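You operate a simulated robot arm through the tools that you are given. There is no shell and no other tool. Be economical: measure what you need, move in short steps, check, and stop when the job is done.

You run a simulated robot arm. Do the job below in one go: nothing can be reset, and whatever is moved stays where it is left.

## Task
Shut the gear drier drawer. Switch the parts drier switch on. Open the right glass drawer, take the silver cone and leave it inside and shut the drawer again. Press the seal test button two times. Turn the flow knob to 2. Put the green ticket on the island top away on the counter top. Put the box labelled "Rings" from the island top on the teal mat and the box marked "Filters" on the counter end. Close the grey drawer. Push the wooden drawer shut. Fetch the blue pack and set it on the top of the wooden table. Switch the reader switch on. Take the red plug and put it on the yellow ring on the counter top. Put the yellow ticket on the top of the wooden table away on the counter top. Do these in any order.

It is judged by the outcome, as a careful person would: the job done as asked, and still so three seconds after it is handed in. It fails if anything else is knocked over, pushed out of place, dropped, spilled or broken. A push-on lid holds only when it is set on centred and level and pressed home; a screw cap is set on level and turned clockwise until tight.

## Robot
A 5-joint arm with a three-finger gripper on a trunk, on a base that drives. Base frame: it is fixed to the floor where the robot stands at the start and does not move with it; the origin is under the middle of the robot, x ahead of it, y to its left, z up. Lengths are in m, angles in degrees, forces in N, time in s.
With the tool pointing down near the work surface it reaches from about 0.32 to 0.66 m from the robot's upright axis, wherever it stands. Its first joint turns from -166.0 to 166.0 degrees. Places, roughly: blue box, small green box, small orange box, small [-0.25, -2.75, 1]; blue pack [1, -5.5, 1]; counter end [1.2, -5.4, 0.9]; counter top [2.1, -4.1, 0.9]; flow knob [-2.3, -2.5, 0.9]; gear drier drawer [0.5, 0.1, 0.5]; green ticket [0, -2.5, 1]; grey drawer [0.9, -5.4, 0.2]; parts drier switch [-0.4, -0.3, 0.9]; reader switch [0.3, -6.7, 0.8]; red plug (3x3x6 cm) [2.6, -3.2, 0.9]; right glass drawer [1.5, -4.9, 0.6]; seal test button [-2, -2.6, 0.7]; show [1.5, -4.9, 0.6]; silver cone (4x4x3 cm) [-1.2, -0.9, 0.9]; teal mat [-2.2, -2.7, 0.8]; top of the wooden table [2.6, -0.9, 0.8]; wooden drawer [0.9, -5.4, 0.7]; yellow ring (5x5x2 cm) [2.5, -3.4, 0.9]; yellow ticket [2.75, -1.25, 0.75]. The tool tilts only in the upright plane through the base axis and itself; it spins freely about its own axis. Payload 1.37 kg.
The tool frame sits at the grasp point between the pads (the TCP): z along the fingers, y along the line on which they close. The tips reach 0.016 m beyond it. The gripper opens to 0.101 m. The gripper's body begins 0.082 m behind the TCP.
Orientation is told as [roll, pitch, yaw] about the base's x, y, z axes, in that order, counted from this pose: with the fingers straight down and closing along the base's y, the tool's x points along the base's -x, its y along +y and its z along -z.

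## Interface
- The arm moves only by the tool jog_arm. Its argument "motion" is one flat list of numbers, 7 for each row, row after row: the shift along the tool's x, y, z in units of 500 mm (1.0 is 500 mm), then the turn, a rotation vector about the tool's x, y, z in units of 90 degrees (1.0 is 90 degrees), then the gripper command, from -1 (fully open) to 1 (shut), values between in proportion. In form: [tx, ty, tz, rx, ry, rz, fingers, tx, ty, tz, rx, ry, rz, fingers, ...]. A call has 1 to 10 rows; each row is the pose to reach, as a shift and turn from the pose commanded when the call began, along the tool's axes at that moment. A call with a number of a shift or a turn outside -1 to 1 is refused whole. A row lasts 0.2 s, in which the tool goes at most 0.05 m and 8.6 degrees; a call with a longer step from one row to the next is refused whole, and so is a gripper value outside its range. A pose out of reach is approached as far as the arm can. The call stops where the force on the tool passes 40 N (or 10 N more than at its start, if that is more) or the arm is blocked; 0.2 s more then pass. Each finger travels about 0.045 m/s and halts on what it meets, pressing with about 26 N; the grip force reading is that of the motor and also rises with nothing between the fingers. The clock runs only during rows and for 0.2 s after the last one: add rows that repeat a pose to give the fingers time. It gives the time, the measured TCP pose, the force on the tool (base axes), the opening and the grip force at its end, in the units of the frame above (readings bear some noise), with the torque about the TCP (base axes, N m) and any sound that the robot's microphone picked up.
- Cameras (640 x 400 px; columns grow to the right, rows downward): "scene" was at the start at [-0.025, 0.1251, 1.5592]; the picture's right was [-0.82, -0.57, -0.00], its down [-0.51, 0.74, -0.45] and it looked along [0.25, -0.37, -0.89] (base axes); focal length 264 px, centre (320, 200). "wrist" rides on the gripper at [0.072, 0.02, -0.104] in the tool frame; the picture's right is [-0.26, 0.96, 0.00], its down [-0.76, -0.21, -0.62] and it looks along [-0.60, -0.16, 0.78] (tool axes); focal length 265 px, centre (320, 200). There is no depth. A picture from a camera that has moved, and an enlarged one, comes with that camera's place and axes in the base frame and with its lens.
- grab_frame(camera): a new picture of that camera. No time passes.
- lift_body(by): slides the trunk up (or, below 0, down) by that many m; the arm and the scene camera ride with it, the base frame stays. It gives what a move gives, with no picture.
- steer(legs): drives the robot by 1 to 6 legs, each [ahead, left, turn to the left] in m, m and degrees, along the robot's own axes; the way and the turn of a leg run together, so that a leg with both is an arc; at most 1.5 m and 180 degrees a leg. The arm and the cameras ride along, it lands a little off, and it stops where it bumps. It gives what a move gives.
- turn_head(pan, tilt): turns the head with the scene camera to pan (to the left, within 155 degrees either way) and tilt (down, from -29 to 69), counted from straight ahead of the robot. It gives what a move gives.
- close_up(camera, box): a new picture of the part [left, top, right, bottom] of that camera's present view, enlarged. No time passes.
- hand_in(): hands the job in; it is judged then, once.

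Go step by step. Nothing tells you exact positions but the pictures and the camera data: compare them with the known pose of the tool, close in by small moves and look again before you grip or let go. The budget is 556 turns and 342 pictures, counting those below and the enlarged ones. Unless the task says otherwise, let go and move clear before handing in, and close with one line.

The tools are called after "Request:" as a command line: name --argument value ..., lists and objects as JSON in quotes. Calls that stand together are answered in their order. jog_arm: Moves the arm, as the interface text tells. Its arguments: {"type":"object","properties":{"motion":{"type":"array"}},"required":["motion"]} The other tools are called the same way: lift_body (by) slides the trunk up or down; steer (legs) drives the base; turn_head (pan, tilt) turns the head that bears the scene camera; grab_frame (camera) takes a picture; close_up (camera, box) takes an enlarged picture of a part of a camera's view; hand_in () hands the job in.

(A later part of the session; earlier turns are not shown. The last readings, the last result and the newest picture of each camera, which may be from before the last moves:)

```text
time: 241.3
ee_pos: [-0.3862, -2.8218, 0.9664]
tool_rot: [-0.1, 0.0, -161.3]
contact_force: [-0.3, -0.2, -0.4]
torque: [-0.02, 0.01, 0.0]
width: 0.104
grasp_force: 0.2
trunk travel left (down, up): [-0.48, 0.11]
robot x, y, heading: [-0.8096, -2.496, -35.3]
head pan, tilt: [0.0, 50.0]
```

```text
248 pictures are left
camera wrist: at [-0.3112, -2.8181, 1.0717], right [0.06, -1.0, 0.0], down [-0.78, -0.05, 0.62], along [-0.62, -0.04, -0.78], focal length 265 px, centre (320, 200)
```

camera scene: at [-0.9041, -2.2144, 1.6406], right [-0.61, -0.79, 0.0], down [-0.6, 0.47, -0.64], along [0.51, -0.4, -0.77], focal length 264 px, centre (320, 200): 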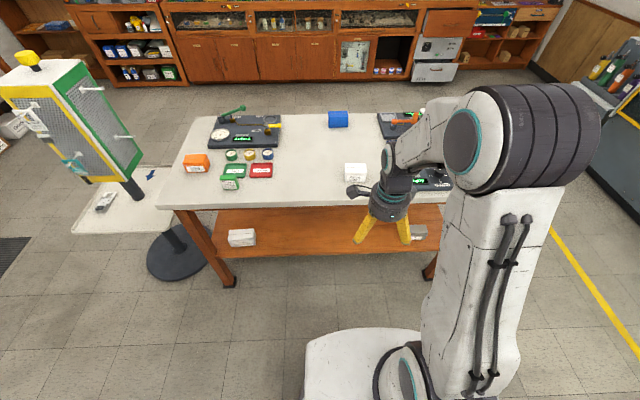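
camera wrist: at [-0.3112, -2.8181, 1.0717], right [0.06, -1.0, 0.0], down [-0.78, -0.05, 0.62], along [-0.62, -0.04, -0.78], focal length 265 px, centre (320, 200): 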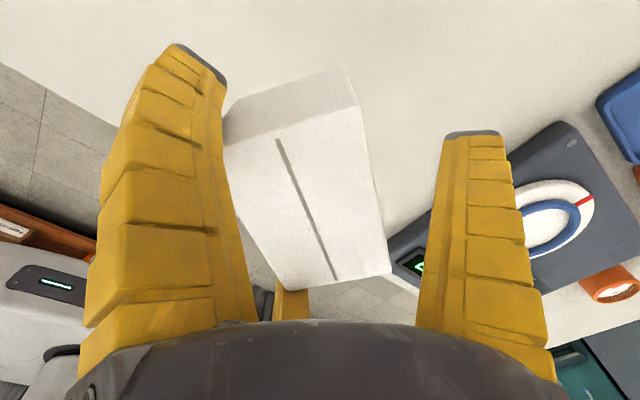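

The box came up wedged between the fingers. I'll set it back down to the surface, then close the grip firmly there (as worked with the green one).

Request:
lift_body --by -0.07

Request:
jog_arm --motion '[0, 0, 0.006, 0, 0, 0, -1, 0, 0, 0.012, 0, 0, 0, -1]'

Request:
grab_frame --camera "wrist"

Request:
close_up --camera "scene" --box '[310, 110, 450, 220]'

```text
time: 242.4
ee_pos: [-0.3854, -2.8199, 0.8979]
tool_rot: [0.0, 0.0, -161.0]
contact_force: [0.3, 0.1, -0.9]
torque: [0.01, 0.01, 0.04]
width: 0.1038
grasp_force: 0.2
trunk travel left (down, up): [-0.41, 0.18]
robot x, y, heading: [-0.8115, -2.4926, -35.2]
head pan, tilt: [0.0, 50.0]
```

```text
time: 243.0
ee_pos: [-0.3867, -2.8206, 0.8906]
tool_rot: [-0.2, 0.0, -161.1]
contact_force: [0.1, 0.5, 0.1]
torque: [-0.02, 0.0, -0.01]
width: 0.1039
grasp_force: 0.4
trunk travel left (down, up): [-0.41, 0.18]
robot x, y, heading: [-0.8135, -2.4991, -35.4]
head pan, tilt: [0.0, 50.0]
```

```text
247 pictures are left
camera wrist: at [-0.3112, -2.8175, 0.9951], right [0.06, -1.0, 0.0], down [-0.78, -0.05, 0.62], along [-0.62, -0.04, -0.78], focal length 265 px, centre (320, 200)
```

wrist: 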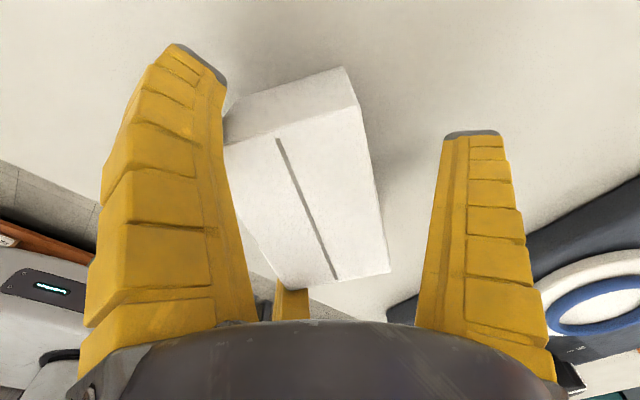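

```text
3.64 times, centred on (380, 165) of scene
camera zoom: at [-0.6971, -2.3606, 1.4606], right [-0.58, -0.82, 0.0], down [-0.63, 0.44, -0.64], along [0.52, -0.37, -0.77], focal length 962 px, centre (102, 327)
```

zoom: 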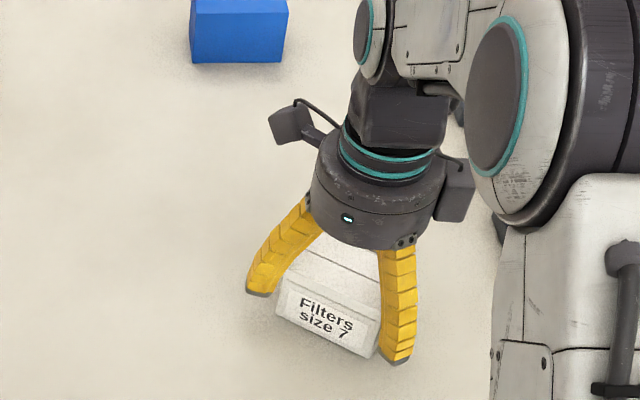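

Request:
jog_arm --motion '[0, 0, 0, 0, 0, 0, -0.5, 0, 0, 0, 0, 0, 0, 0, 0, 0, 0, 0, 0, 0, 0.6, 0, 0, 0, 0, 0, 0, 1, 0, 0, 0, 0, 0, 0, 1, 0, 0, 0, 0, 0, 0, 1]'

Request:
grab_frame --camera "wrist"

```text
time: 244.4
ee_pos: [-0.3852, -2.8213, 0.8902]
tool_rot: [0.0, 0.1, -161.1]
contact_force: [0.7, -0.5, -0.2]
torque: [0.01, 0.02, -0.02]
width: 0.0998
grasp_force: 26.2
trunk travel left (down, up): [-0.41, 0.18]
robot x, y, heading: [-0.814, -2.4952, -35.1]
head pan, tilt: [0.0, 50.0]
```

```text
245 pictures are left
camera wrist: at [-0.3112, -2.8175, 0.9953], right [0.06, -1.0, 0.0], down [-0.78, -0.05, 0.62], along [-0.62, -0.04, -0.78], focal length 265 px, centre (320, 200)
```

wrist: 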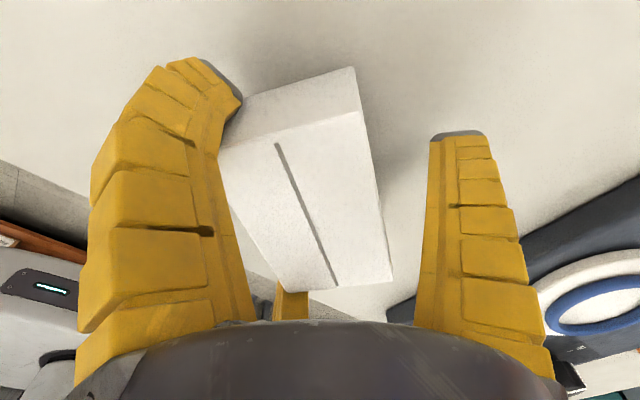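

Request:
lift_body --by 0.1

Request:
grab_frame --camera "wrist"

Request:
close_up --camera "scene" --box '[310, 110, 450, 220]'

```text
time: 245.7
ee_pos: [-0.3846, -2.8205, 0.9898]
tool_rot: [0.0, 0.0, -161.2]
contact_force: [0.1, 0.4, -0.6]
torque: [-0.02, 0.0, 0.0]
width: 0.0998
grasp_force: 25.8
trunk travel left (down, up): [-0.51, 0.08]
robot x, y, heading: [-0.811, -2.4934, -35.4]
head pan, tilt: [0.0, 50.0]
```

```text
244 pictures are left
camera wrist: at [-0.3111, -2.8175, 1.0952], right [0.06, -1.0, 0.0], down [-0.78, -0.05, 0.62], along [-0.62, -0.04, -0.78], focal length 265 px, centre (320, 200)
```

wrist: 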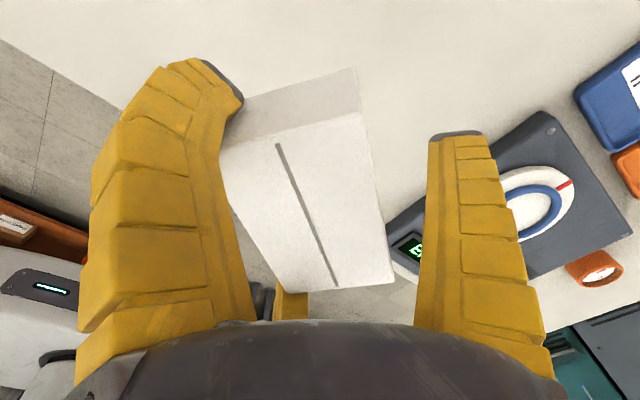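

```text
3.64 times, centred on (380, 165) of scene
camera zoom: at [-0.6969, -2.3606, 1.5605], right [-0.58, -0.82, 0.0], down [-0.63, 0.44, -0.64], along [0.52, -0.37, -0.77], focal length 962 px, centre (102, 327)
```

zoom: 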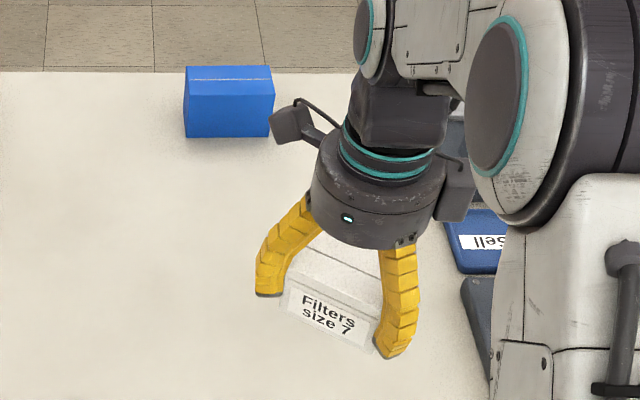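

Held by both ends. Carry it: back off, go along the aisle south, then east toward the counter end.

Request:
lift_body --by 0.08

Request:
steer --legs '[[-0.2, 0, 0], [0, -1.42, 0]]'

Request:
steer --legs '[[1.4, 0, 0]]'

Request:
turn_head --pan 0 --tilt 30

Request:
grab_frame --camera "scene"

```text
time: 246.9
ee_pos: [-0.3854, -2.8198, 1.0698]
tool_rot: [0.0, 0.0, -161.2]
contact_force: [-0.2, 0.8, -0.1]
torque: [-0.01, 0.0, 0.0]
width: 0.0996
grasp_force: 26.0
trunk travel left (down, up): [-0.59, 0.0]
robot x, y, heading: [-0.8114, -2.4921, -35.2]
head pan, tilt: [0.0, 50.0]
```

```text
time: 255.2
ee_pos: [-1.3852, -3.8674, 1.0697]
tool_rot: [0.0, -0.1, -161.9]
contact_force: [-0.9, -0.1, -1.1]
torque: [-0.01, 0.0, -0.03]
width: 0.0995
grasp_force: 26.2
trunk travel left (down, up): [-0.59, 0.0]
robot x, y, heading: [-1.8048, -3.5375, -36.1]
head pan, tilt: [0.0, 50.0]
```

```text
time: 262.0
ee_pos: [-0.2721, -4.6761, 1.0702]
tool_rot: [0.0, 0.0, -161.8]
contact_force: [-0.8, 0.4, -0.8]
torque: [0.04, 0.0, -0.02]
width: 0.0995
grasp_force: 25.8
trunk travel left (down, up): [-0.59, 0.0]
robot x, y, heading: [-0.6934, -4.3429, -36.2]
head pan, tilt: [0.0, 50.0]
```

```text
time: 262.9
ee_pos: [-0.2723, -4.6759, 1.0711]
tool_rot: [0.0, 0.0, -161.8]
contact_force: [-0.8, -0.4, 0.2]
torque: [-0.02, 0.03, 0.0]
width: 0.0995
grasp_force: 25.6
trunk travel left (down, up): [-0.59, 0.0]
robot x, y, heading: [-0.6929, -4.3454, -36.0]
head pan, tilt: [0.0, 30.0]
```

```text
242 pictures are left
camera scene: at [-0.5668, -4.2192, 1.67], right [-0.59, -0.81, 0.0], down [-0.41, 0.29, -0.87], along [0.7, -0.51, -0.5], focal length 264 px, centre (320, 200)
```

scene: 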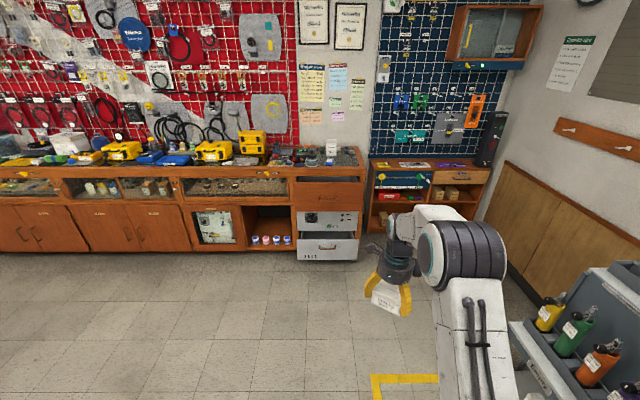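

Request:
close_up --camera "scene" --box '[170, 120, 390, 275]'

Request:
close_up --camera "scene" --box '[260, 135, 370, 190]'

```text
2.58 times, centred on (280, 198) of scene
camera zoom: at [-0.5668, -4.2192, 1.67], right [-0.59, -0.81, 0.0], down [-0.41, 0.29, -0.87], along [0.7, -0.51, -0.5], focal length 682 px, centre (423, 206)
```

zoom: 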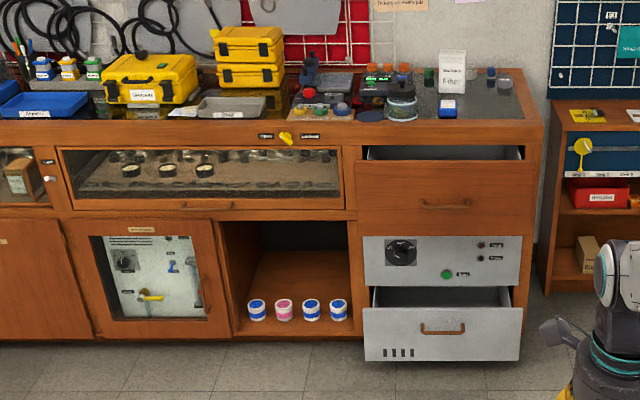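

```text
5.82 times, centred on (315, 162) of scene
camera zoom: at [-0.5668, -4.2192, 1.67], right [-0.59, -0.81, 0.0], down [-0.41, 0.29, -0.87], along [0.7, -0.51, -0.5], focal length 1538 px, centre (349, 418)
```

zoom: 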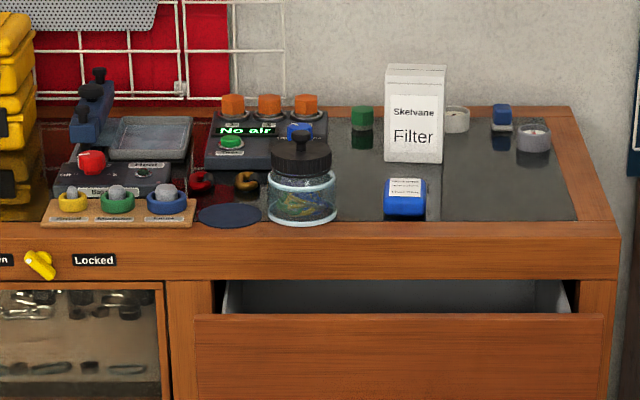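

I see the counter end with the blue pack, glass drawer with a lock knob, open wooden drawer and grey drawer. Free space is at the right of the blue pack. Approach.

Request:
steer --legs '[[0.95, 0, 0]]'

Request:
turn_head --pan 0 --tilt 45

Request:
grab_frame --camera "scene"

```text
time: 267.8
ee_pos: [0.4968, -5.2392, 1.0701]
tool_rot: [-0.1, 0.0, -162.0]
contact_force: [0.3, -0.6, -0.6]
torque: [0.02, 0.0, 0.0]
width: 0.0993
grasp_force: 25.8
trunk travel left (down, up): [-0.59, 0.0]
robot x, y, heading: [0.0777, -4.9049, -36.3]
head pan, tilt: [0.0, 30.0]
```

```text
time: 268.6
ee_pos: [0.4963, -5.2394, 1.0699]
tool_rot: [-0.1, 0.0, -162.0]
contact_force: [0.4, -0.5, -0.6]
torque: [0.01, 0.0, -0.02]
width: 0.0992
grasp_force: 26.0
trunk travel left (down, up): [-0.59, 0.0]
robot x, y, heading: [0.0746, -4.9036, -36.1]
head pan, tilt: [0.0, 45.0]
```

```text
239 pictures are left
camera scene: at [0.1964, -4.7764, 1.6475], right [-0.59, -0.81, 0.0], down [-0.57, 0.42, -0.71], along [0.57, -0.42, -0.71], focal length 264 px, centre (320, 200)
```

scene: 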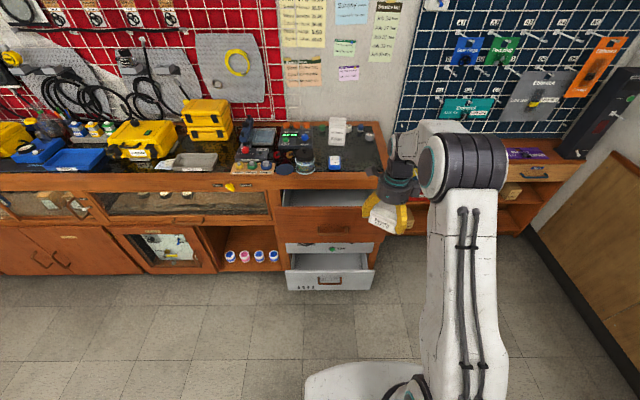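

Request:
steer --legs '[[0.38, -0.03, 0]]'

Request:
grab_frame --camera "scene"

Request:
grab_frame --camera "wrist"

```text
time: 271.0
ee_pos: [0.7822, -5.4952, 1.0704]
tool_rot: [-0.1, 0.0, -162.7]
contact_force: [0.3, -0.4, -0.3]
torque: [0.04, 0.01, 0.01]
width: 0.0991
grasp_force: 26.2
trunk travel left (down, up): [-0.59, 0.0]
robot x, y, heading: [0.3649, -5.1564, -36.9]
head pan, tilt: [0.0, 45.0]
```

```text
238 pictures are left
camera scene: at [0.4871, -5.0291, 1.6475], right [-0.6, -0.8, 0.0], down [-0.57, 0.42, -0.71], along [0.57, -0.42, -0.71], focal length 264 px, centre (320, 200)
```

scene: 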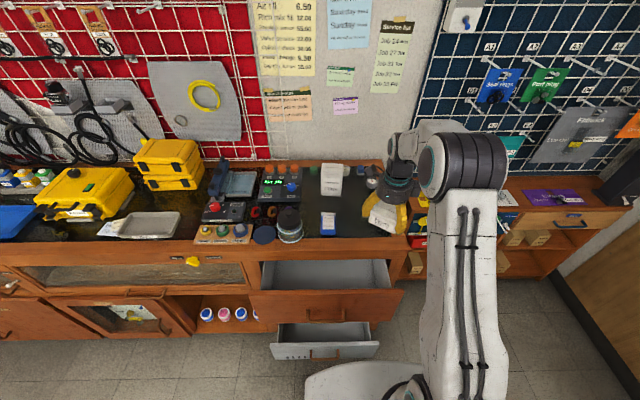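

```text
237 pictures are left
camera wrist: at [0.857, -5.4934, 1.1749], right [0.04, -1.0, 0.0], down [-0.78, -0.03, 0.62], along [-0.62, -0.02, -0.78], focal length 265 px, centre (320, 200)
```

wrist: 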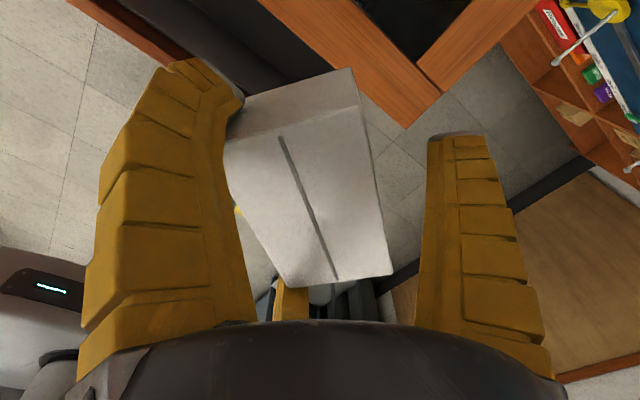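

Request:
steer --legs '[[0.02, 0, 0.5]]'

```text
time: 271.8
ee_pos: [0.8016, -5.503, 1.0695]
tool_rot: [-0.2, -0.1, -162.1]
contact_force: [-0.2, -0.5, -0.8]
torque: [0.06, 0.03, -0.01]
width: 0.0993
grasp_force: 26.1
trunk travel left (down, up): [-0.59, 0.0]
robot x, y, heading: [0.3819, -5.1663, -36.2]
head pan, tilt: [0.0, 45.0]
```

Request:
jog_arm --motion '[0.05, 0.04, 0, 0, 0, 0, 1, 0.1, 0.08, 0, 0, 0, 0, 1, 0.154, 0.117, 0, 0, 0, 0, 1]'

Request:
grab_frame --camera "wrist"

Request:
grab_frame --camera "scene"

```text
time: 272.6
ee_pos: [0.8925, -5.5338, 1.0712]
tool_rot: [-0.3, -0.1, -162.1]
contact_force: [1.0, -0.2, -0.5]
torque: [0.01, 0.0, -0.01]
width: 0.0993
grasp_force: 26.1
trunk travel left (down, up): [-0.59, 0.0]
robot x, y, heading: [0.3762, -5.1695, -36.3]
head pan, tilt: [0.0, 45.0]
```

```text
236 pictures are left
camera wrist: at [0.9667, -5.5326, 1.1752], right [0.04, -1.0, 0.0], down [-0.78, -0.04, 0.62], along [-0.62, -0.03, -0.78], focal length 265 px, centre (320, 200)
```

wrist: 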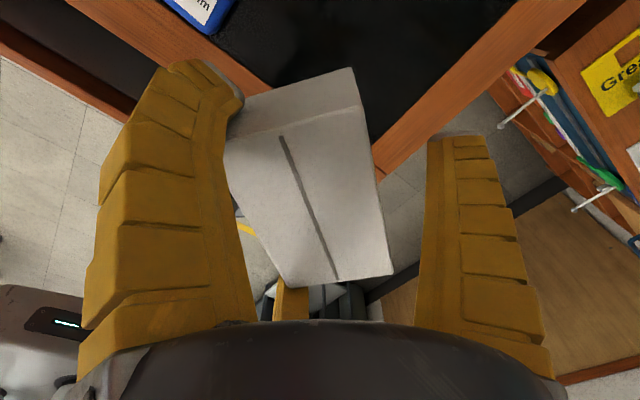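

```text
235 pictures are left
camera scene: at [0.5026, -5.0398, 1.6474], right [-0.59, -0.81, 0.0], down [-0.57, 0.42, -0.71], along [0.57, -0.42, -0.71], focal length 264 px, centre (320, 200)
```

scene: 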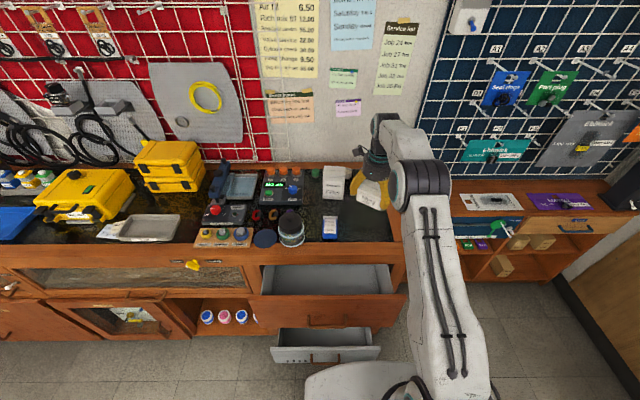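

Request:
jog_arm --motion '[0.025, 0.034, 0, 0, 0, 0, 1]'

Request:
lift_body --by -0.14

Request:
grab_frame --camera "scene"

Request:
grab_frame --camera "wrist"

```text
time: 273.0
ee_pos: [0.9091, -5.5473, 1.0714]
tool_rot: [-0.2, -0.1, -162.1]
contact_force: [1.3, -0.2, 0.1]
torque: [0.02, 0.03, 0.0]
width: 0.0991
grasp_force: 26.0
trunk travel left (down, up): [-0.59, 0.0]
robot x, y, heading: [0.3798, -5.1694, -36.8]
head pan, tilt: [0.0, 45.0]
```

```text
time: 274.7
ee_pos: [0.9086, -5.5463, 0.9324]
tool_rot: [0.0, -0.1, -162.1]
contact_force: [0.0, 0.1, -0.7]
torque: [-0.02, 0.0, -0.02]
width: 0.099
grasp_force: 26.3
trunk travel left (down, up): [-0.45, 0.14]
robot x, y, heading: [0.3783, -5.1665, -36.4]
head pan, tilt: [0.0, 45.0]
```

```text
234 pictures are left
camera scene: at [0.501, -5.0391, 1.5075], right [-0.59, -0.81, 0.0], down [-0.57, 0.42, -0.71], along [0.57, -0.42, -0.71], focal length 264 px, centre (320, 200)
```

scene: 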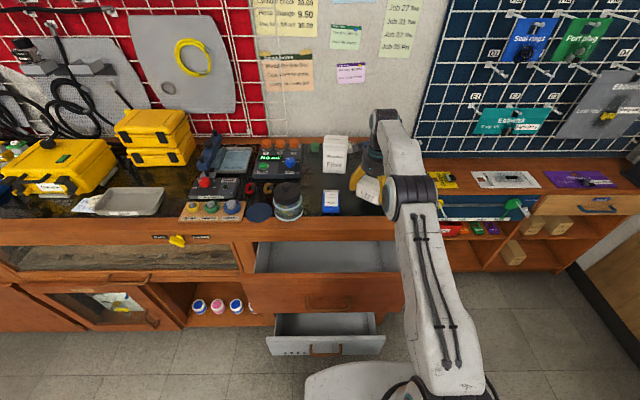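

```text
233 pictures are left
camera wrist: at [0.9831, -5.5445, 1.0367], right [0.04, -1.0, 0.0], down [-0.78, -0.04, 0.62], along [-0.62, -0.03, -0.78], focal length 265 px, centre (320, 200)
```

wrist: 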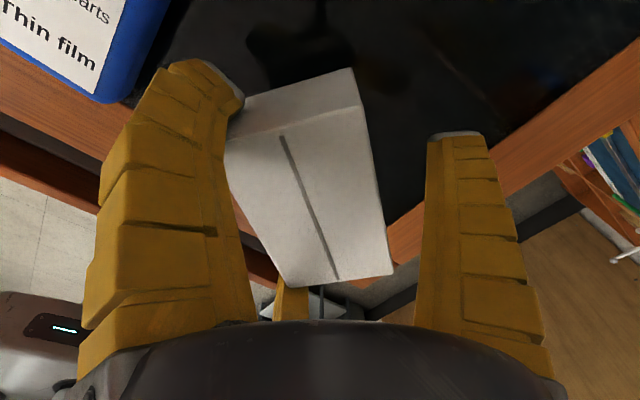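

Request:
jog_arm --motion '[0, 0, 0.012, 0, 0, 0, 1, 0, 0, 0.024, 0, 0, 0, 1, 0, 0, 0.03, 0, 0, 0, 1, 0, 0, 0.036, 0, 0, 0, 1, 0, 0, 0.042, 0, 0, 0, 1]'

```text
time: 275.9
ee_pos: [0.9087, -5.5452, 0.9101]
tool_rot: [-0.1, 0.1, -162.1]
contact_force: [0.3, 1.0, -0.7]
torque: [0.01, 0.04, 0.01]
width: 0.0992
grasp_force: 26.0
trunk travel left (down, up): [-0.45, 0.14]
robot x, y, heading: [0.3801, -5.1669, -36.5]
head pan, tilt: [0.0, 45.0]
```

Request:
jog_arm --motion '[0, 0, 0.006, 0, 0, 0, 1, 0, 0, 0.012, 0, 0, 0, 1, 0, 0, 0.018, 0, 0, 0, 1, 0, 0, 0.024, 0, 0, 0, 1, 0, 0, 0.03, 0, 0, 0, 1]'

Request:
close_up --camera "scene" --box '[300, 120, 440, 230]'

```text
time: 277.1
ee_pos: [0.908, -5.5475, 0.8997]
tool_rot: [0.3, 0.1, -162.2]
contact_force: [-0.8, 0.7, 23.8]
torque: [0.83, -0.3, 0.06]
width: 0.0991
grasp_force: 25.7
trunk travel left (down, up): [-0.45, 0.14]
robot x, y, heading: [0.3806, -5.1669, -36.2]
head pan, tilt: [0.0, 45.0]
```

```text
3.64 times, centred on (370, 175) of scene
camera zoom: at [0.4985, -5.0376, 1.5079], right [-0.59, -0.81, 0.0], down [-0.57, 0.42, -0.71], along [0.57, -0.42, -0.71], focal length 962 px, centre (138, 291)
```

zoom: 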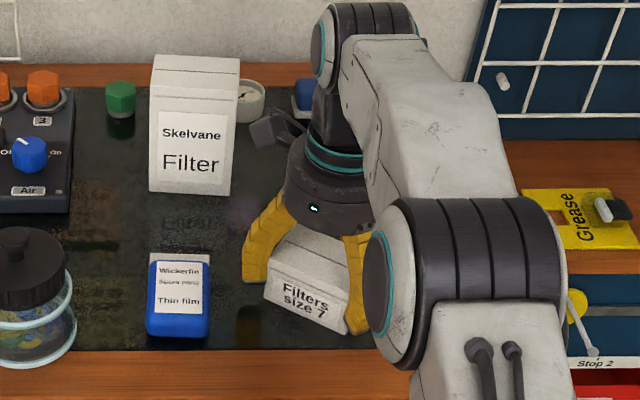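

Contact felt (counter ≈0.861). Ease off, open fully and check whether the box is free before lifting.

Request:
jog_arm --motion '[0, 0, -0.006, 0, 0, 0, 1, 0, 0, -0.006, 0, 0, 0, 0, 0, 0, -0.006, 0, 0, 0, -1, 0, 0, -0.006, 0, 0, 0, -1, 0, 0, -0.006, 0, 0, 0, -1]'

Request:
jog_arm --motion '[0, 0, -0.03, 0, 0, 0, -1, 0, 0, -0.05, 0, 0, 0, -1]'

Request:
close_up --camera "scene" --box '[300, 120, 440, 230]'

Request:
grab_frame --camera "wrist"

```text
time: 278.3
ee_pos: [0.9078, -5.5465, 0.8984]
tool_rot: [-0.1, -0.1, -162.1]
contact_force: [-0.7, 0.1, 1.6]
torque: [0.08, 0.1, 0.01]
width: 0.1041
grasp_force: 0.7
trunk travel left (down, up): [-0.45, 0.14]
robot x, y, heading: [0.3802, -5.167, -36.2]
head pan, tilt: [0.0, 45.0]
```

```text
time: 278.9
ee_pos: [0.9087, -5.5458, 0.9231]
tool_rot: [-0.2, -0.1, -162.1]
contact_force: [0.6, 0.6, -0.4]
torque: [0.01, 0.04, 0.01]
width: 0.1041
grasp_force: 0.6
trunk travel left (down, up): [-0.45, 0.14]
robot x, y, heading: [0.3816, -5.1671, -36.3]
head pan, tilt: [0.0, 45.0]
```

```text
3.64 times, centred on (370, 175) of scene
camera zoom: at [0.501, -5.0391, 1.5075], right [-0.59, -0.81, 0.0], down [-0.57, 0.42, -0.71], along [0.57, -0.42, -0.71], focal length 962 px, centre (138, 291)
```

zoom: 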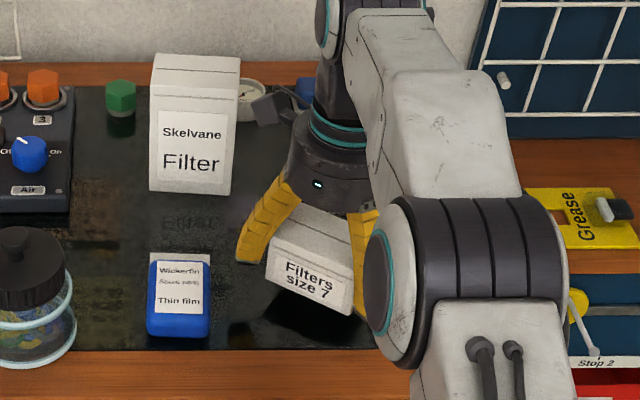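

```text
230 pictures are left
camera wrist: at [0.9831, -5.544, 1.0277], right [0.04, -1.0, 0.0], down [-0.78, -0.04, 0.62], along [-0.62, -0.03, -0.78], focal length 265 px, centre (320, 200)
```

wrist: 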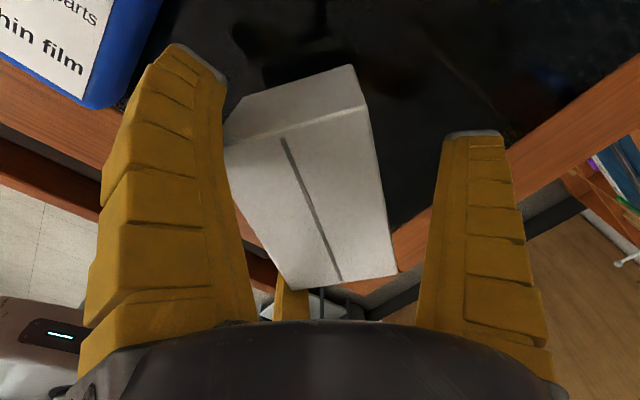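

Still wedged (L/R fingers span its length). Fingers flare toward the tips, so rocking the tool with the box on the counter should walk it loose. Set it down and rock in the radial plane while rising slightly.

Request:
jog_arm --motion '[0, 0, 0.03, 0, 0, 0, -1, 0, 0, 0.05, 0, 0, 0, -1, 0, 0, 0.05, 0.073, -0.051, 0, -1, 0, 0, 0.046, 0, 0, 0, -1, 0, 0, 0.044, -0.073, 0.051, 0, -1, 0, 0, 0.04, 0, 0, 0, -1, 0, 0, 0.038, 0.073, -0.051, 0, -1, 0, 0, 0.034, 0, 0, 0, -1, 0, 0, 0.032, -0.073, 0.051, 0, -1, 0, 0, 0.028, 0, 0, 0, -1]'

Request:
close_up --camera "scene" --box '[300, 120, 440, 230]'

```text
time: 281.1
ee_pos: [0.9077, -5.5465, 0.9102]
tool_rot: [0.0, 0.1, -162.2]
contact_force: [-0.8, -0.7, 0.4]
torque: [0.01, -0.01, 0.02]
width: 0.1007
grasp_force: 0.1
out of reach, approached as far as the arm can: row 3, 7
trunk travel left (down, up): [-0.45, 0.14]
robot x, y, heading: [0.3784, -5.1684, -36.3]
head pan, tilt: [0.0, 45.0]
```

```text
3.64 times, centred on (370, 175) of scene
camera zoom: at [0.5016, -5.0395, 1.5075], right [-0.59, -0.81, 0.0], down [-0.57, 0.42, -0.71], along [0.57, -0.42, -0.71], focal length 962 px, centre (138, 291)
```

zoom: 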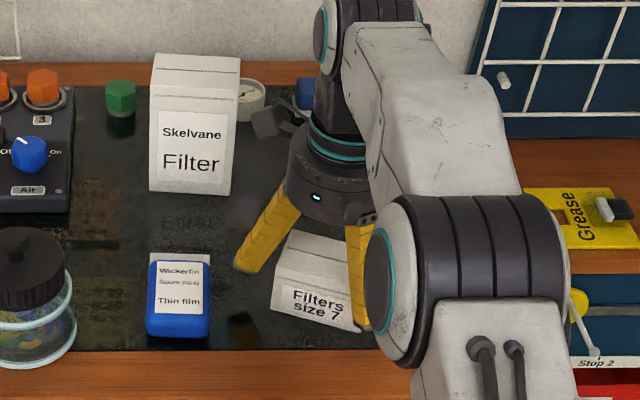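

Released. Lift straight up.

Request:
lift_body --by 0.14

Request:
jog_arm --motion '[0, -0.08, 0, 0, 0, 0, -1, -0.04, -0.16, 0, 0, 0, 0, -1, -0.08, -0.24, 0, 0, 0, 0, -1, -0.14, -0.3, 0, 0, 0, 0, -1]'

Request:
grab_frame --camera "scene"

```text
time: 282.8
ee_pos: [0.9079, -5.5472, 1.0503]
tool_rot: [-0.2, 0.0, -162.2]
contact_force: [-0.2, 0.1, -0.7]
torque: [0.02, -0.01, -0.01]
width: 0.1006
grasp_force: 0.2
trunk travel left (down, up): [-0.59, 0.0]
robot x, y, heading: [0.3815, -5.1702, -36.1]
head pan, tilt: [0.0, 45.0]
```

```text
time: 283.8
ee_pos: [0.7936, -5.4269, 1.0504]
tool_rot: [0.1, 0.1, -162.1]
contact_force: [-2.1, 0.1, -0.6]
torque: [-0.06, -0.01, 0.02]
width: 0.1007
grasp_force: 0.1
trunk travel left (down, up): [-0.59, 0.0]
robot x, y, heading: [0.3773, -5.1681, -36.3]
head pan, tilt: [0.0, 45.0]
```

```text
228 pictures are left
camera scene: at [0.4998, -5.0388, 1.6475], right [-0.59, -0.81, 0.0], down [-0.57, 0.42, -0.71], along [0.57, -0.42, -0.71], focal length 264 px, centre (320, 200)
```

scene: 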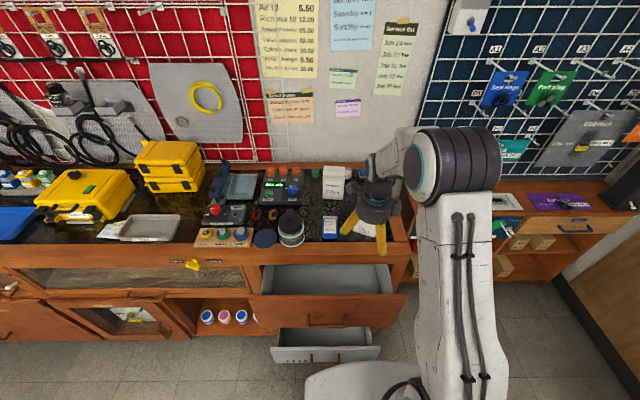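

Filters box is placed. Next, shut the wooden and grey drawers: back off, shift left, close fingers, and lower in front of the wooden drawer.

Request:
steer --legs '[[-0.16, 0.15, 0.5]]'

Request:
jog_arm --motion '[-0.04, -0.03, 0, 0, 0, 0, 1, -0.08, -0.06, 0, 0, 0, 0, 1, -0.12, -0.09, 0, 0, 0, 0, 1, -0.14, -0.11, 0, 0, 0, 0, 1, -0.14, -0.11, 0, 0, 0, 0, 1, -0.14, -0.11, 0, 0, 0, 0, 1, -0.14, -0.11, 0, 0, 0, 0, 1, -0.14, -0.11, 0, 0, 0, 0, 1]'

Request:
grab_frame --camera "scene"

```text
time: 285.4
ee_pos: [0.7588, -5.2067, 1.0509]
tool_rot: [0.0, 0.0, -161.5]
contact_force: [-0.5, 0.3, -1.0]
torque: [-0.02, -0.02, 0.03]
width: 0.1004
grasp_force: 0.0
trunk travel left (down, up): [-0.59, 0.0]
robot x, y, heading: [0.3406, -4.9548, -35.9]
head pan, tilt: [0.0, 45.0]
```

```text
time: 287.2
ee_pos: [0.6737, -5.1792, 1.0511]
tool_rot: [0.0, 0.0, -161.5]
contact_force: [0.1, -0.2, 0.4]
torque: [0.02, 0.0, 0.02]
width: 0.0
grasp_force: 26.3
trunk travel left (down, up): [-0.59, 0.0]
robot x, y, heading: [0.3404, -4.9557, -35.6]
head pan, tilt: [0.0, 45.0]
```

```text
227 pictures are left
camera scene: at [0.4612, -4.8228, 1.6475], right [-0.58, -0.81, 0.0], down [-0.57, 0.41, -0.71], along [0.57, -0.41, -0.71], focal length 264 px, centre (320, 200)
```

scene: 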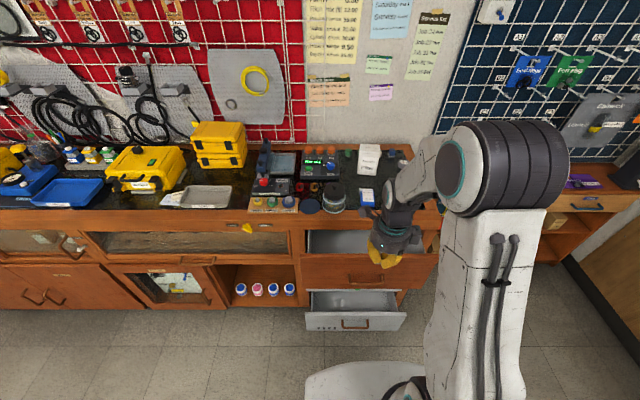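

Request:
steer --legs '[[0.05, 0, 0]]'

Request:
lift_body --by -0.37

Request:
grab_frame --camera "scene"

```text
time: 288.2
ee_pos: [0.7137, -5.2085, 1.0494]
tool_rot: [-0.1, -0.1, -161.6]
contact_force: [-0.5, -0.3, -0.1]
torque: [0.01, 0.04, -0.03]
width: 0.0
grasp_force: 25.8
trunk travel left (down, up): [-0.59, 0.0]
robot x, y, heading: [0.3812, -4.9853, -36.1]
head pan, tilt: [0.0, 45.0]
```

```text
time: 291.7
ee_pos: [0.7138, -5.2069, 0.6802]
tool_rot: [-0.1, 0.0, -161.6]
contact_force: [0.3, 0.0, 0.2]
torque: [-0.03, -0.04, 0.0]
width: 0.0
grasp_force: 25.8
trunk travel left (down, up): [-0.22, 0.37]
robot x, y, heading: [0.3776, -4.9834, -35.9]
head pan, tilt: [0.0, 45.0]
```

```text
226 pictures are left
camera scene: at [0.5013, -4.8517, 1.2775], right [-0.58, -0.81, 0.0], down [-0.57, 0.41, -0.71], along [0.57, -0.41, -0.71], focal length 264 px, centre (320, 200)
```

scene: 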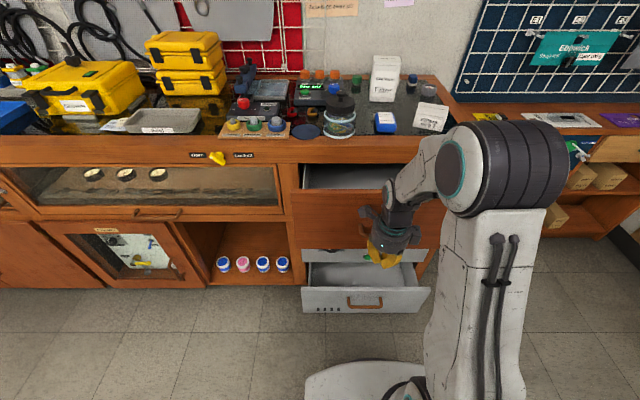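

Push the wooden drawer in along its axis.

Request:
jog_arm --motion '[0.035, 0.049, 0, 0, 0, 0, 1, 0.07, 0.098, 0, 0, 0, 0, 1, 0.105, 0.147, 0, 0, 0, 0, 1, 0.14, 0.195, 0, 0, 0, 0, 1, 0.175, 0.244, 0, 0, 0, 0, 1, 0.21, 0.292, 0, 0, 0, 0, 1, 0.245, 0.341, 0, 0, 0, 0, 1, 0.27, 0.375, 0, 0, 0, 0, 1]'

Request:
grab_frame --camera "scene"

```text
time: 292.9
ee_pos: [0.8219, -5.2892, 0.6802]
tool_rot: [-0.8, -0.6, -161.0]
contact_force: [-9.6, 5.1, 4.9]
torque: [-0.57, -1.56, 0.43]
width: 0.0
grasp_force: 25.8
trunk travel left (down, up): [-0.22, 0.37]
robot x, y, heading: [0.3811, -4.9824, -35.7]
head pan, tilt: [0.0, 45.0]
stopped in row 5: the force on the tool passed its limit at 62 N (the readings are from after the stop); the commanded pose is now the measured one
```

```text
225 pictures are left
camera scene: at [0.4996, -4.8508, 1.2777], right [-0.58, -0.81, 0.0], down [-0.57, 0.41, -0.71], along [0.57, -0.41, -0.71], focal length 264 px, centre (320, 200)
```

scene: 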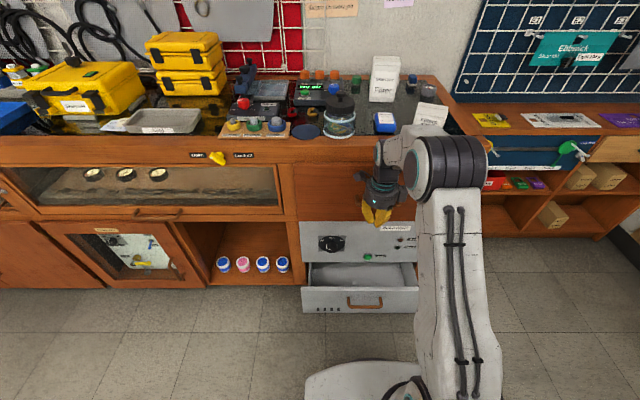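

Wooden drawer looks shut. Back off and lower for the grey drawer.

Request:
jog_arm --motion '[-0.045, -0.06, 0, 0, 0, 0, 1, -0.09, -0.12, 0, 0, 0, 0, 1, -0.135, -0.18, 0, 0, 0, 0, 1, -0.17, -0.23, 0, 0, 0, 0, 1]'

Request:
close_up --camera "scene" --box '[270, 120, 460, 320]'

Request:
lift_body --by -0.21

```text
time: 293.9
ee_pos: [0.705, -5.2068, 0.6826]
tool_rot: [-0.8, -0.5, -161.0]
contact_force: [0.6, 0.0, 0.0]
torque: [0.02, 0.05, 0.0]
width: 0.0
grasp_force: 26.4
trunk travel left (down, up): [-0.22, 0.37]
robot x, y, heading: [0.3811, -4.985, -35.7]
head pan, tilt: [0.0, 45.0]
```

```text
2.00 times, centred on (365, 220) of scene
camera zoom: at [0.5015, -4.8518, 1.2775], right [-0.58, -0.81, 0.0], down [-0.57, 0.41, -0.71], along [0.57, -0.41, -0.71], focal length 529 px, centre (230, 160)
```

zoom: 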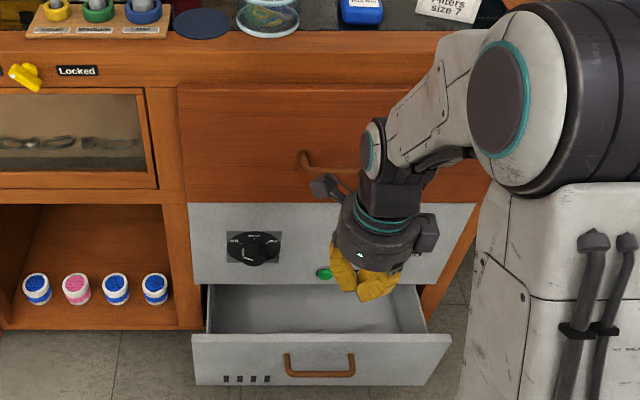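

```text
time: 296.2
ee_pos: [0.7045, -5.2073, 0.4718]
tool_rot: [-0.7, -0.6, -161.0]
contact_force: [0.5, 0.3, 0.3]
torque: [0.02, -0.01, 0.01]
width: 0.0001
grasp_force: 25.7
trunk travel left (down, up): [-0.01, 0.58]
robot x, y, heading: [0.3836, -4.981, -35.9]
head pan, tilt: [0.0, 45.0]
```

Request:
jog_arm --motion '[0.02, 0.03, 0.09, 0, 0, 0, 1, 0.02, 0.03, 0.18, 0, 0, 0, 1, 0.02, 0.03, 0.27, 0, 0, 0, 1, 0.02, 0.03, 0.36, 0, 0, 0, 1, 0.02, 0.03, 0.44, 0, 0, 0, 1, 0.02, 0.03, 0.5, 0, 0, 0, 1]'

Request:
grab_frame --camera "scene"

```text
time: 297.6
ee_pos: [0.7158, -5.2155, 0.2205]
tool_rot: [-0.7, -0.5, -161.1]
contact_force: [0.6, 0.0, 0.4]
torque: [0.04, 0.01, -0.01]
width: 0.0001
grasp_force: 26.1
trunk travel left (down, up): [-0.01, 0.58]
robot x, y, heading: [0.3802, -4.986, -36.0]
head pan, tilt: [0.0, 45.0]
```

```text
223 pictures are left
camera scene: at [0.5012, -4.8517, 1.0676], right [-0.58, -0.81, 0.0], down [-0.57, 0.41, -0.71], along [0.57, -0.41, -0.71], focal length 264 px, centre (320, 200)
```

scene: 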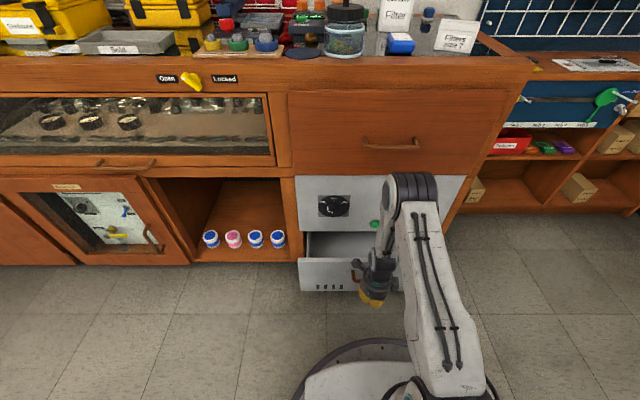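

Request:
jog_arm --motion '[0, 0, 0.06, 0, 0, 0, 1, 0.035, 0.049, 0.06, 0, 0, 0, 1, 0.07, 0.098, 0.06, 0, 0, 0, 1, 0.105, 0.147, 0.06, 0, 0, 0, 1, 0.14, 0.195, 0.06, 0, 0, 0, 1, 0.175, 0.244, 0.06, 0, 0, 0, 1, 0.21, 0.292, 0.06, 0, 0, 0, 1, 0.245, 0.341, 0.06, 0, 0, 0, 1, 0.27, 0.375, 0.06, 0, 0, 0, 1]'

Request:
grab_frame --camera "scene"

```text
time: 298.9
ee_pos: [0.8193, -5.292, 0.1911]
tool_rot: [-2.1, -1.4, -161.5]
contact_force: [-9.1, 8.2, 15.5]
torque: [-0.96, -0.78, -0.16]
width: 0.0
grasp_force: 25.6
trunk travel left (down, up): [-0.01, 0.58]
robot x, y, heading: [0.3816, -4.9856, -35.9]
head pan, tilt: [0.0, 45.0]
stopped in row 6: the force on the tool passed its limit at 58 N (the readings are from after the stop); the commanded pose is now the measured one
```

```text
222 pictures are left
camera scene: at [0.5, -4.8508, 1.0678], right [-0.59, -0.81, 0.0], down [-0.57, 0.41, -0.71], along [0.57, -0.41, -0.71], focal length 264 px, centre (320, 200)
```

scene: 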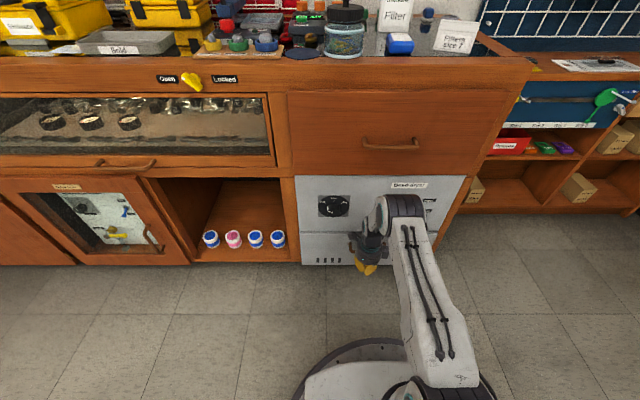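

Grey drawer is shut. Back off, raise, and check all of it plus the glass drawer lock.

Request:
jog_arm --motion '[-0.045, -0.06, 0, 0.014, 0.01, 0, 1, -0.09, -0.12, -0.04, 0.014, 0.01, 0, 1, -0.135, -0.18, -0.1, 0.014, 0.01, 0, 1, -0.135, -0.18, -0.18, 0.014, 0.01, 0, 1, -0.135, -0.18, -0.26, 0.014, 0.01, 0, 1, -0.135, -0.18, -0.34, 0.014, 0.01, 0, 1, -0.135, -0.18, -0.42, 0.014, 0.01, 0, 1, -0.135, -0.18, -0.5, 0.014, 0.01, 0, 1]'

Request:
close_up --camera "scene" --box '[280, 80, 500, 280]'

Request:
close_up --camera "scene" --box '[100, 60, 280, 180]'

```text
time: 300.8
ee_pos: [0.7351, -5.2372, 0.4422]
tool_rot: [-2.4, -1.7, -161.3]
contact_force: [0.7, 0.4, -0.4]
torque: [-0.01, 0.0, -0.02]
width: 0.0002
grasp_force: 25.7
trunk travel left (down, up): [-0.01, 0.58]
robot x, y, heading: [0.3792, -4.9837, -35.7]
head pan, tilt: [0.0, 45.0]
```

```text
2.00 times, centred on (390, 180) of scene
camera zoom: at [0.5015, -4.852, 1.0674], right [-0.59, -0.81, 0.0], down [-0.57, 0.41, -0.71], along [0.57, -0.41, -0.71], focal length 529 px, centre (180, 240)
```

zoom: 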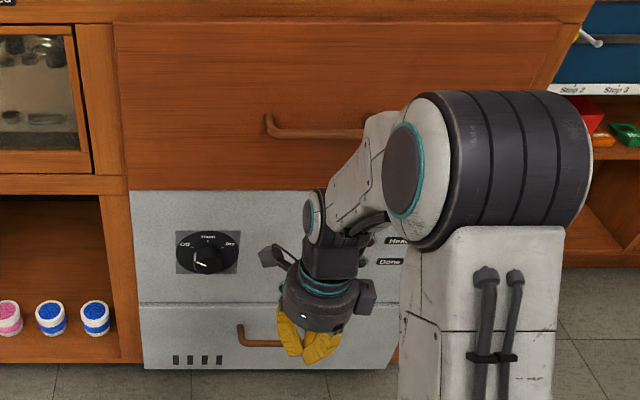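

```text
3.33 times, centred on (190, 120) of scene
camera zoom: at [0.5015, -4.852, 1.0674], right [-0.59, -0.81, 0.0], down [-0.57, 0.41, -0.71], along [0.57, -0.41, -0.71], focal length 881 px, centre (753, 467)
```

zoom: 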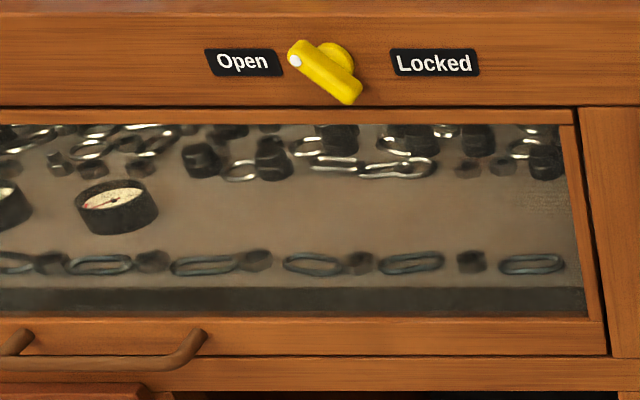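

The lock knob already points to "Open". Now look to the right for the reader switch.

Request:
lift_body --by 0.4

Request:
turn_head --pan -55 --tilt 25

Request:
grab_frame --camera "scene"

```text
time: 304.6
ee_pos: [0.7356, -5.2364, 0.8431]
tool_rot: [-2.4, -1.6, -161.5]
contact_force: [-0.6, -0.3, 0.2]
torque: [0.0, 0.0, -0.04]
width: 0.0001
grasp_force: 26.2
trunk travel left (down, up): [-0.41, 0.18]
robot x, y, heading: [0.384, -4.9811, -36.3]
head pan, tilt: [0.0, 45.0]
```

```text
time: 305.8
ee_pos: [0.7355, -5.2368, 0.8414]
tool_rot: [-2.4, -1.6, -161.4]
contact_force: [0.1, 0.0, 0.5]
torque: [-0.04, 0.01, 0.02]
width: 0.0
grasp_force: 26.4
trunk travel left (down, up): [-0.41, 0.18]
robot x, y, heading: [0.3831, -4.983, -35.7]
head pan, tilt: [-55.0, 25.0]
```

```text
219 pictures are left
camera scene: at [0.4341, -4.8963, 1.498], right [-1.0, 0.01, 0.0], down [0.01, 0.42, -0.91], along [-0.01, -0.91, -0.42], focal length 264 px, centre (320, 200)
```

scene: 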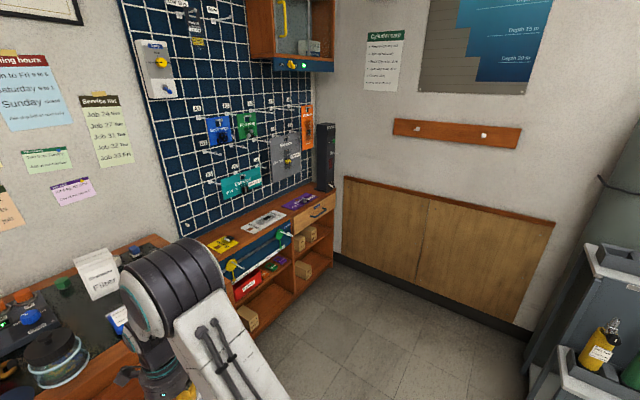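

Request:
close_up --camera "scene" --box '[270, 110, 370, 240]'

Request:
close_up --camera "scene" --box '[195, 180, 345, 290]'

```text
3.08 times, centred on (320, 175) of scene
camera zoom: at [0.4341, -4.8963, 1.498], right [-1.0, 0.01, 0.0], down [0.01, 0.42, -0.91], along [-0.01, -0.91, -0.42], focal length 814 px, centre (320, 277)
```

zoom: 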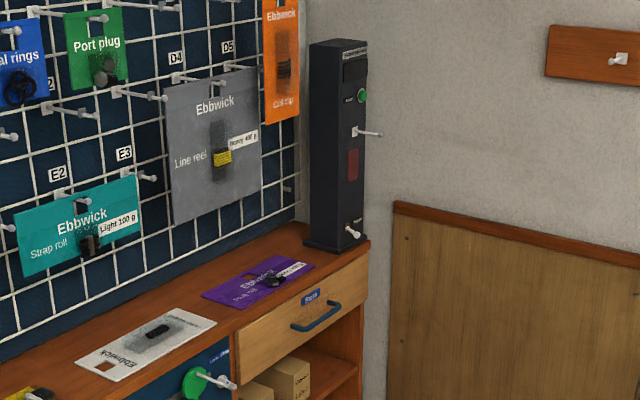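

```text
3.64 times, centred on (270, 235) of scene
camera zoom: at [0.4341, -4.8963, 1.498], right [-1.0, 0.01, 0.0], down [0.01, 0.42, -0.91], along [-0.01, -0.91, -0.42], focal length 962 px, centre (502, 73)
```

zoom: 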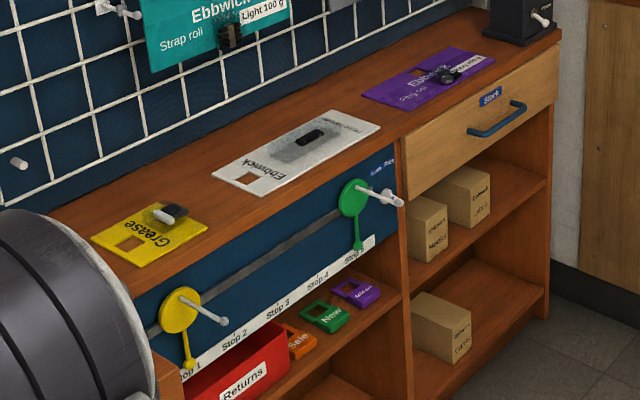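

The reader is the black tower in the corner; its white toggle is near the bottom at about (0.34,-6.67,0.8). Drive in front of it.

Request:
lift_body --by 0.18

Request:
steer --legs '[[0.1, 0, 0], [0, -1.15, 0]]'

Request:
turn_head --pan -10 --tilt 30

Request:
grab_frame --camera "scene"

```text
time: 307.8
ee_pos: [0.7347, -5.2371, 1.0217]
tool_rot: [-2.4, -1.6, -161.4]
contact_force: [0.1, -0.1, 0.5]
torque: [-0.02, 0.0, -0.01]
width: 0.0
grasp_force: 25.8
trunk travel left (down, up): [-0.59, 0.0]
robot x, y, heading: [0.3843, -4.9796, -35.6]
head pan, tilt: [-55.0, 25.0]
```

```text
time: 314.5
ee_pos: [0.1535, -6.2403, 1.0218]
tool_rot: [-2.3, -1.6, -160.2]
contact_force: [0.3, 0.2, 0.1]
torque: [0.0, 0.01, -0.01]
width: 0.0003
grasp_force: 25.6
trunk travel left (down, up): [-0.59, 0.0]
robot x, y, heading: [-0.2085, -5.9931, -34.7]
head pan, tilt: [-55.0, 25.0]
```

```text
time: 315.6
ee_pos: [0.1513, -6.2393, 1.0224]
tool_rot: [-2.4, -1.6, -160.1]
contact_force: [0.0, -0.4, -0.3]
torque: [0.01, -0.02, 0.03]
width: 0.0
grasp_force: 26.2
trunk travel left (down, up): [-0.59, 0.0]
robot x, y, heading: [-0.2067, -5.9941, -34.4]
head pan, tilt: [-10.0, 30.0]
```

```text
216 pictures are left
camera scene: at [-0.0925, -5.8771, 1.6701], right [-0.7, -0.71, 0.0], down [-0.36, 0.35, -0.87], along [0.62, -0.61, -0.5], focal length 264 px, centre (320, 200)
```

scene: 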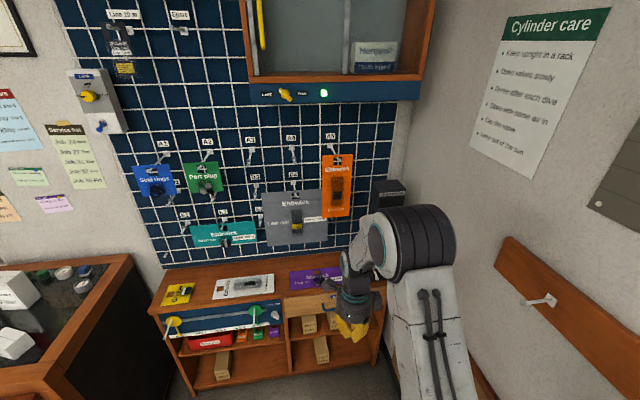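

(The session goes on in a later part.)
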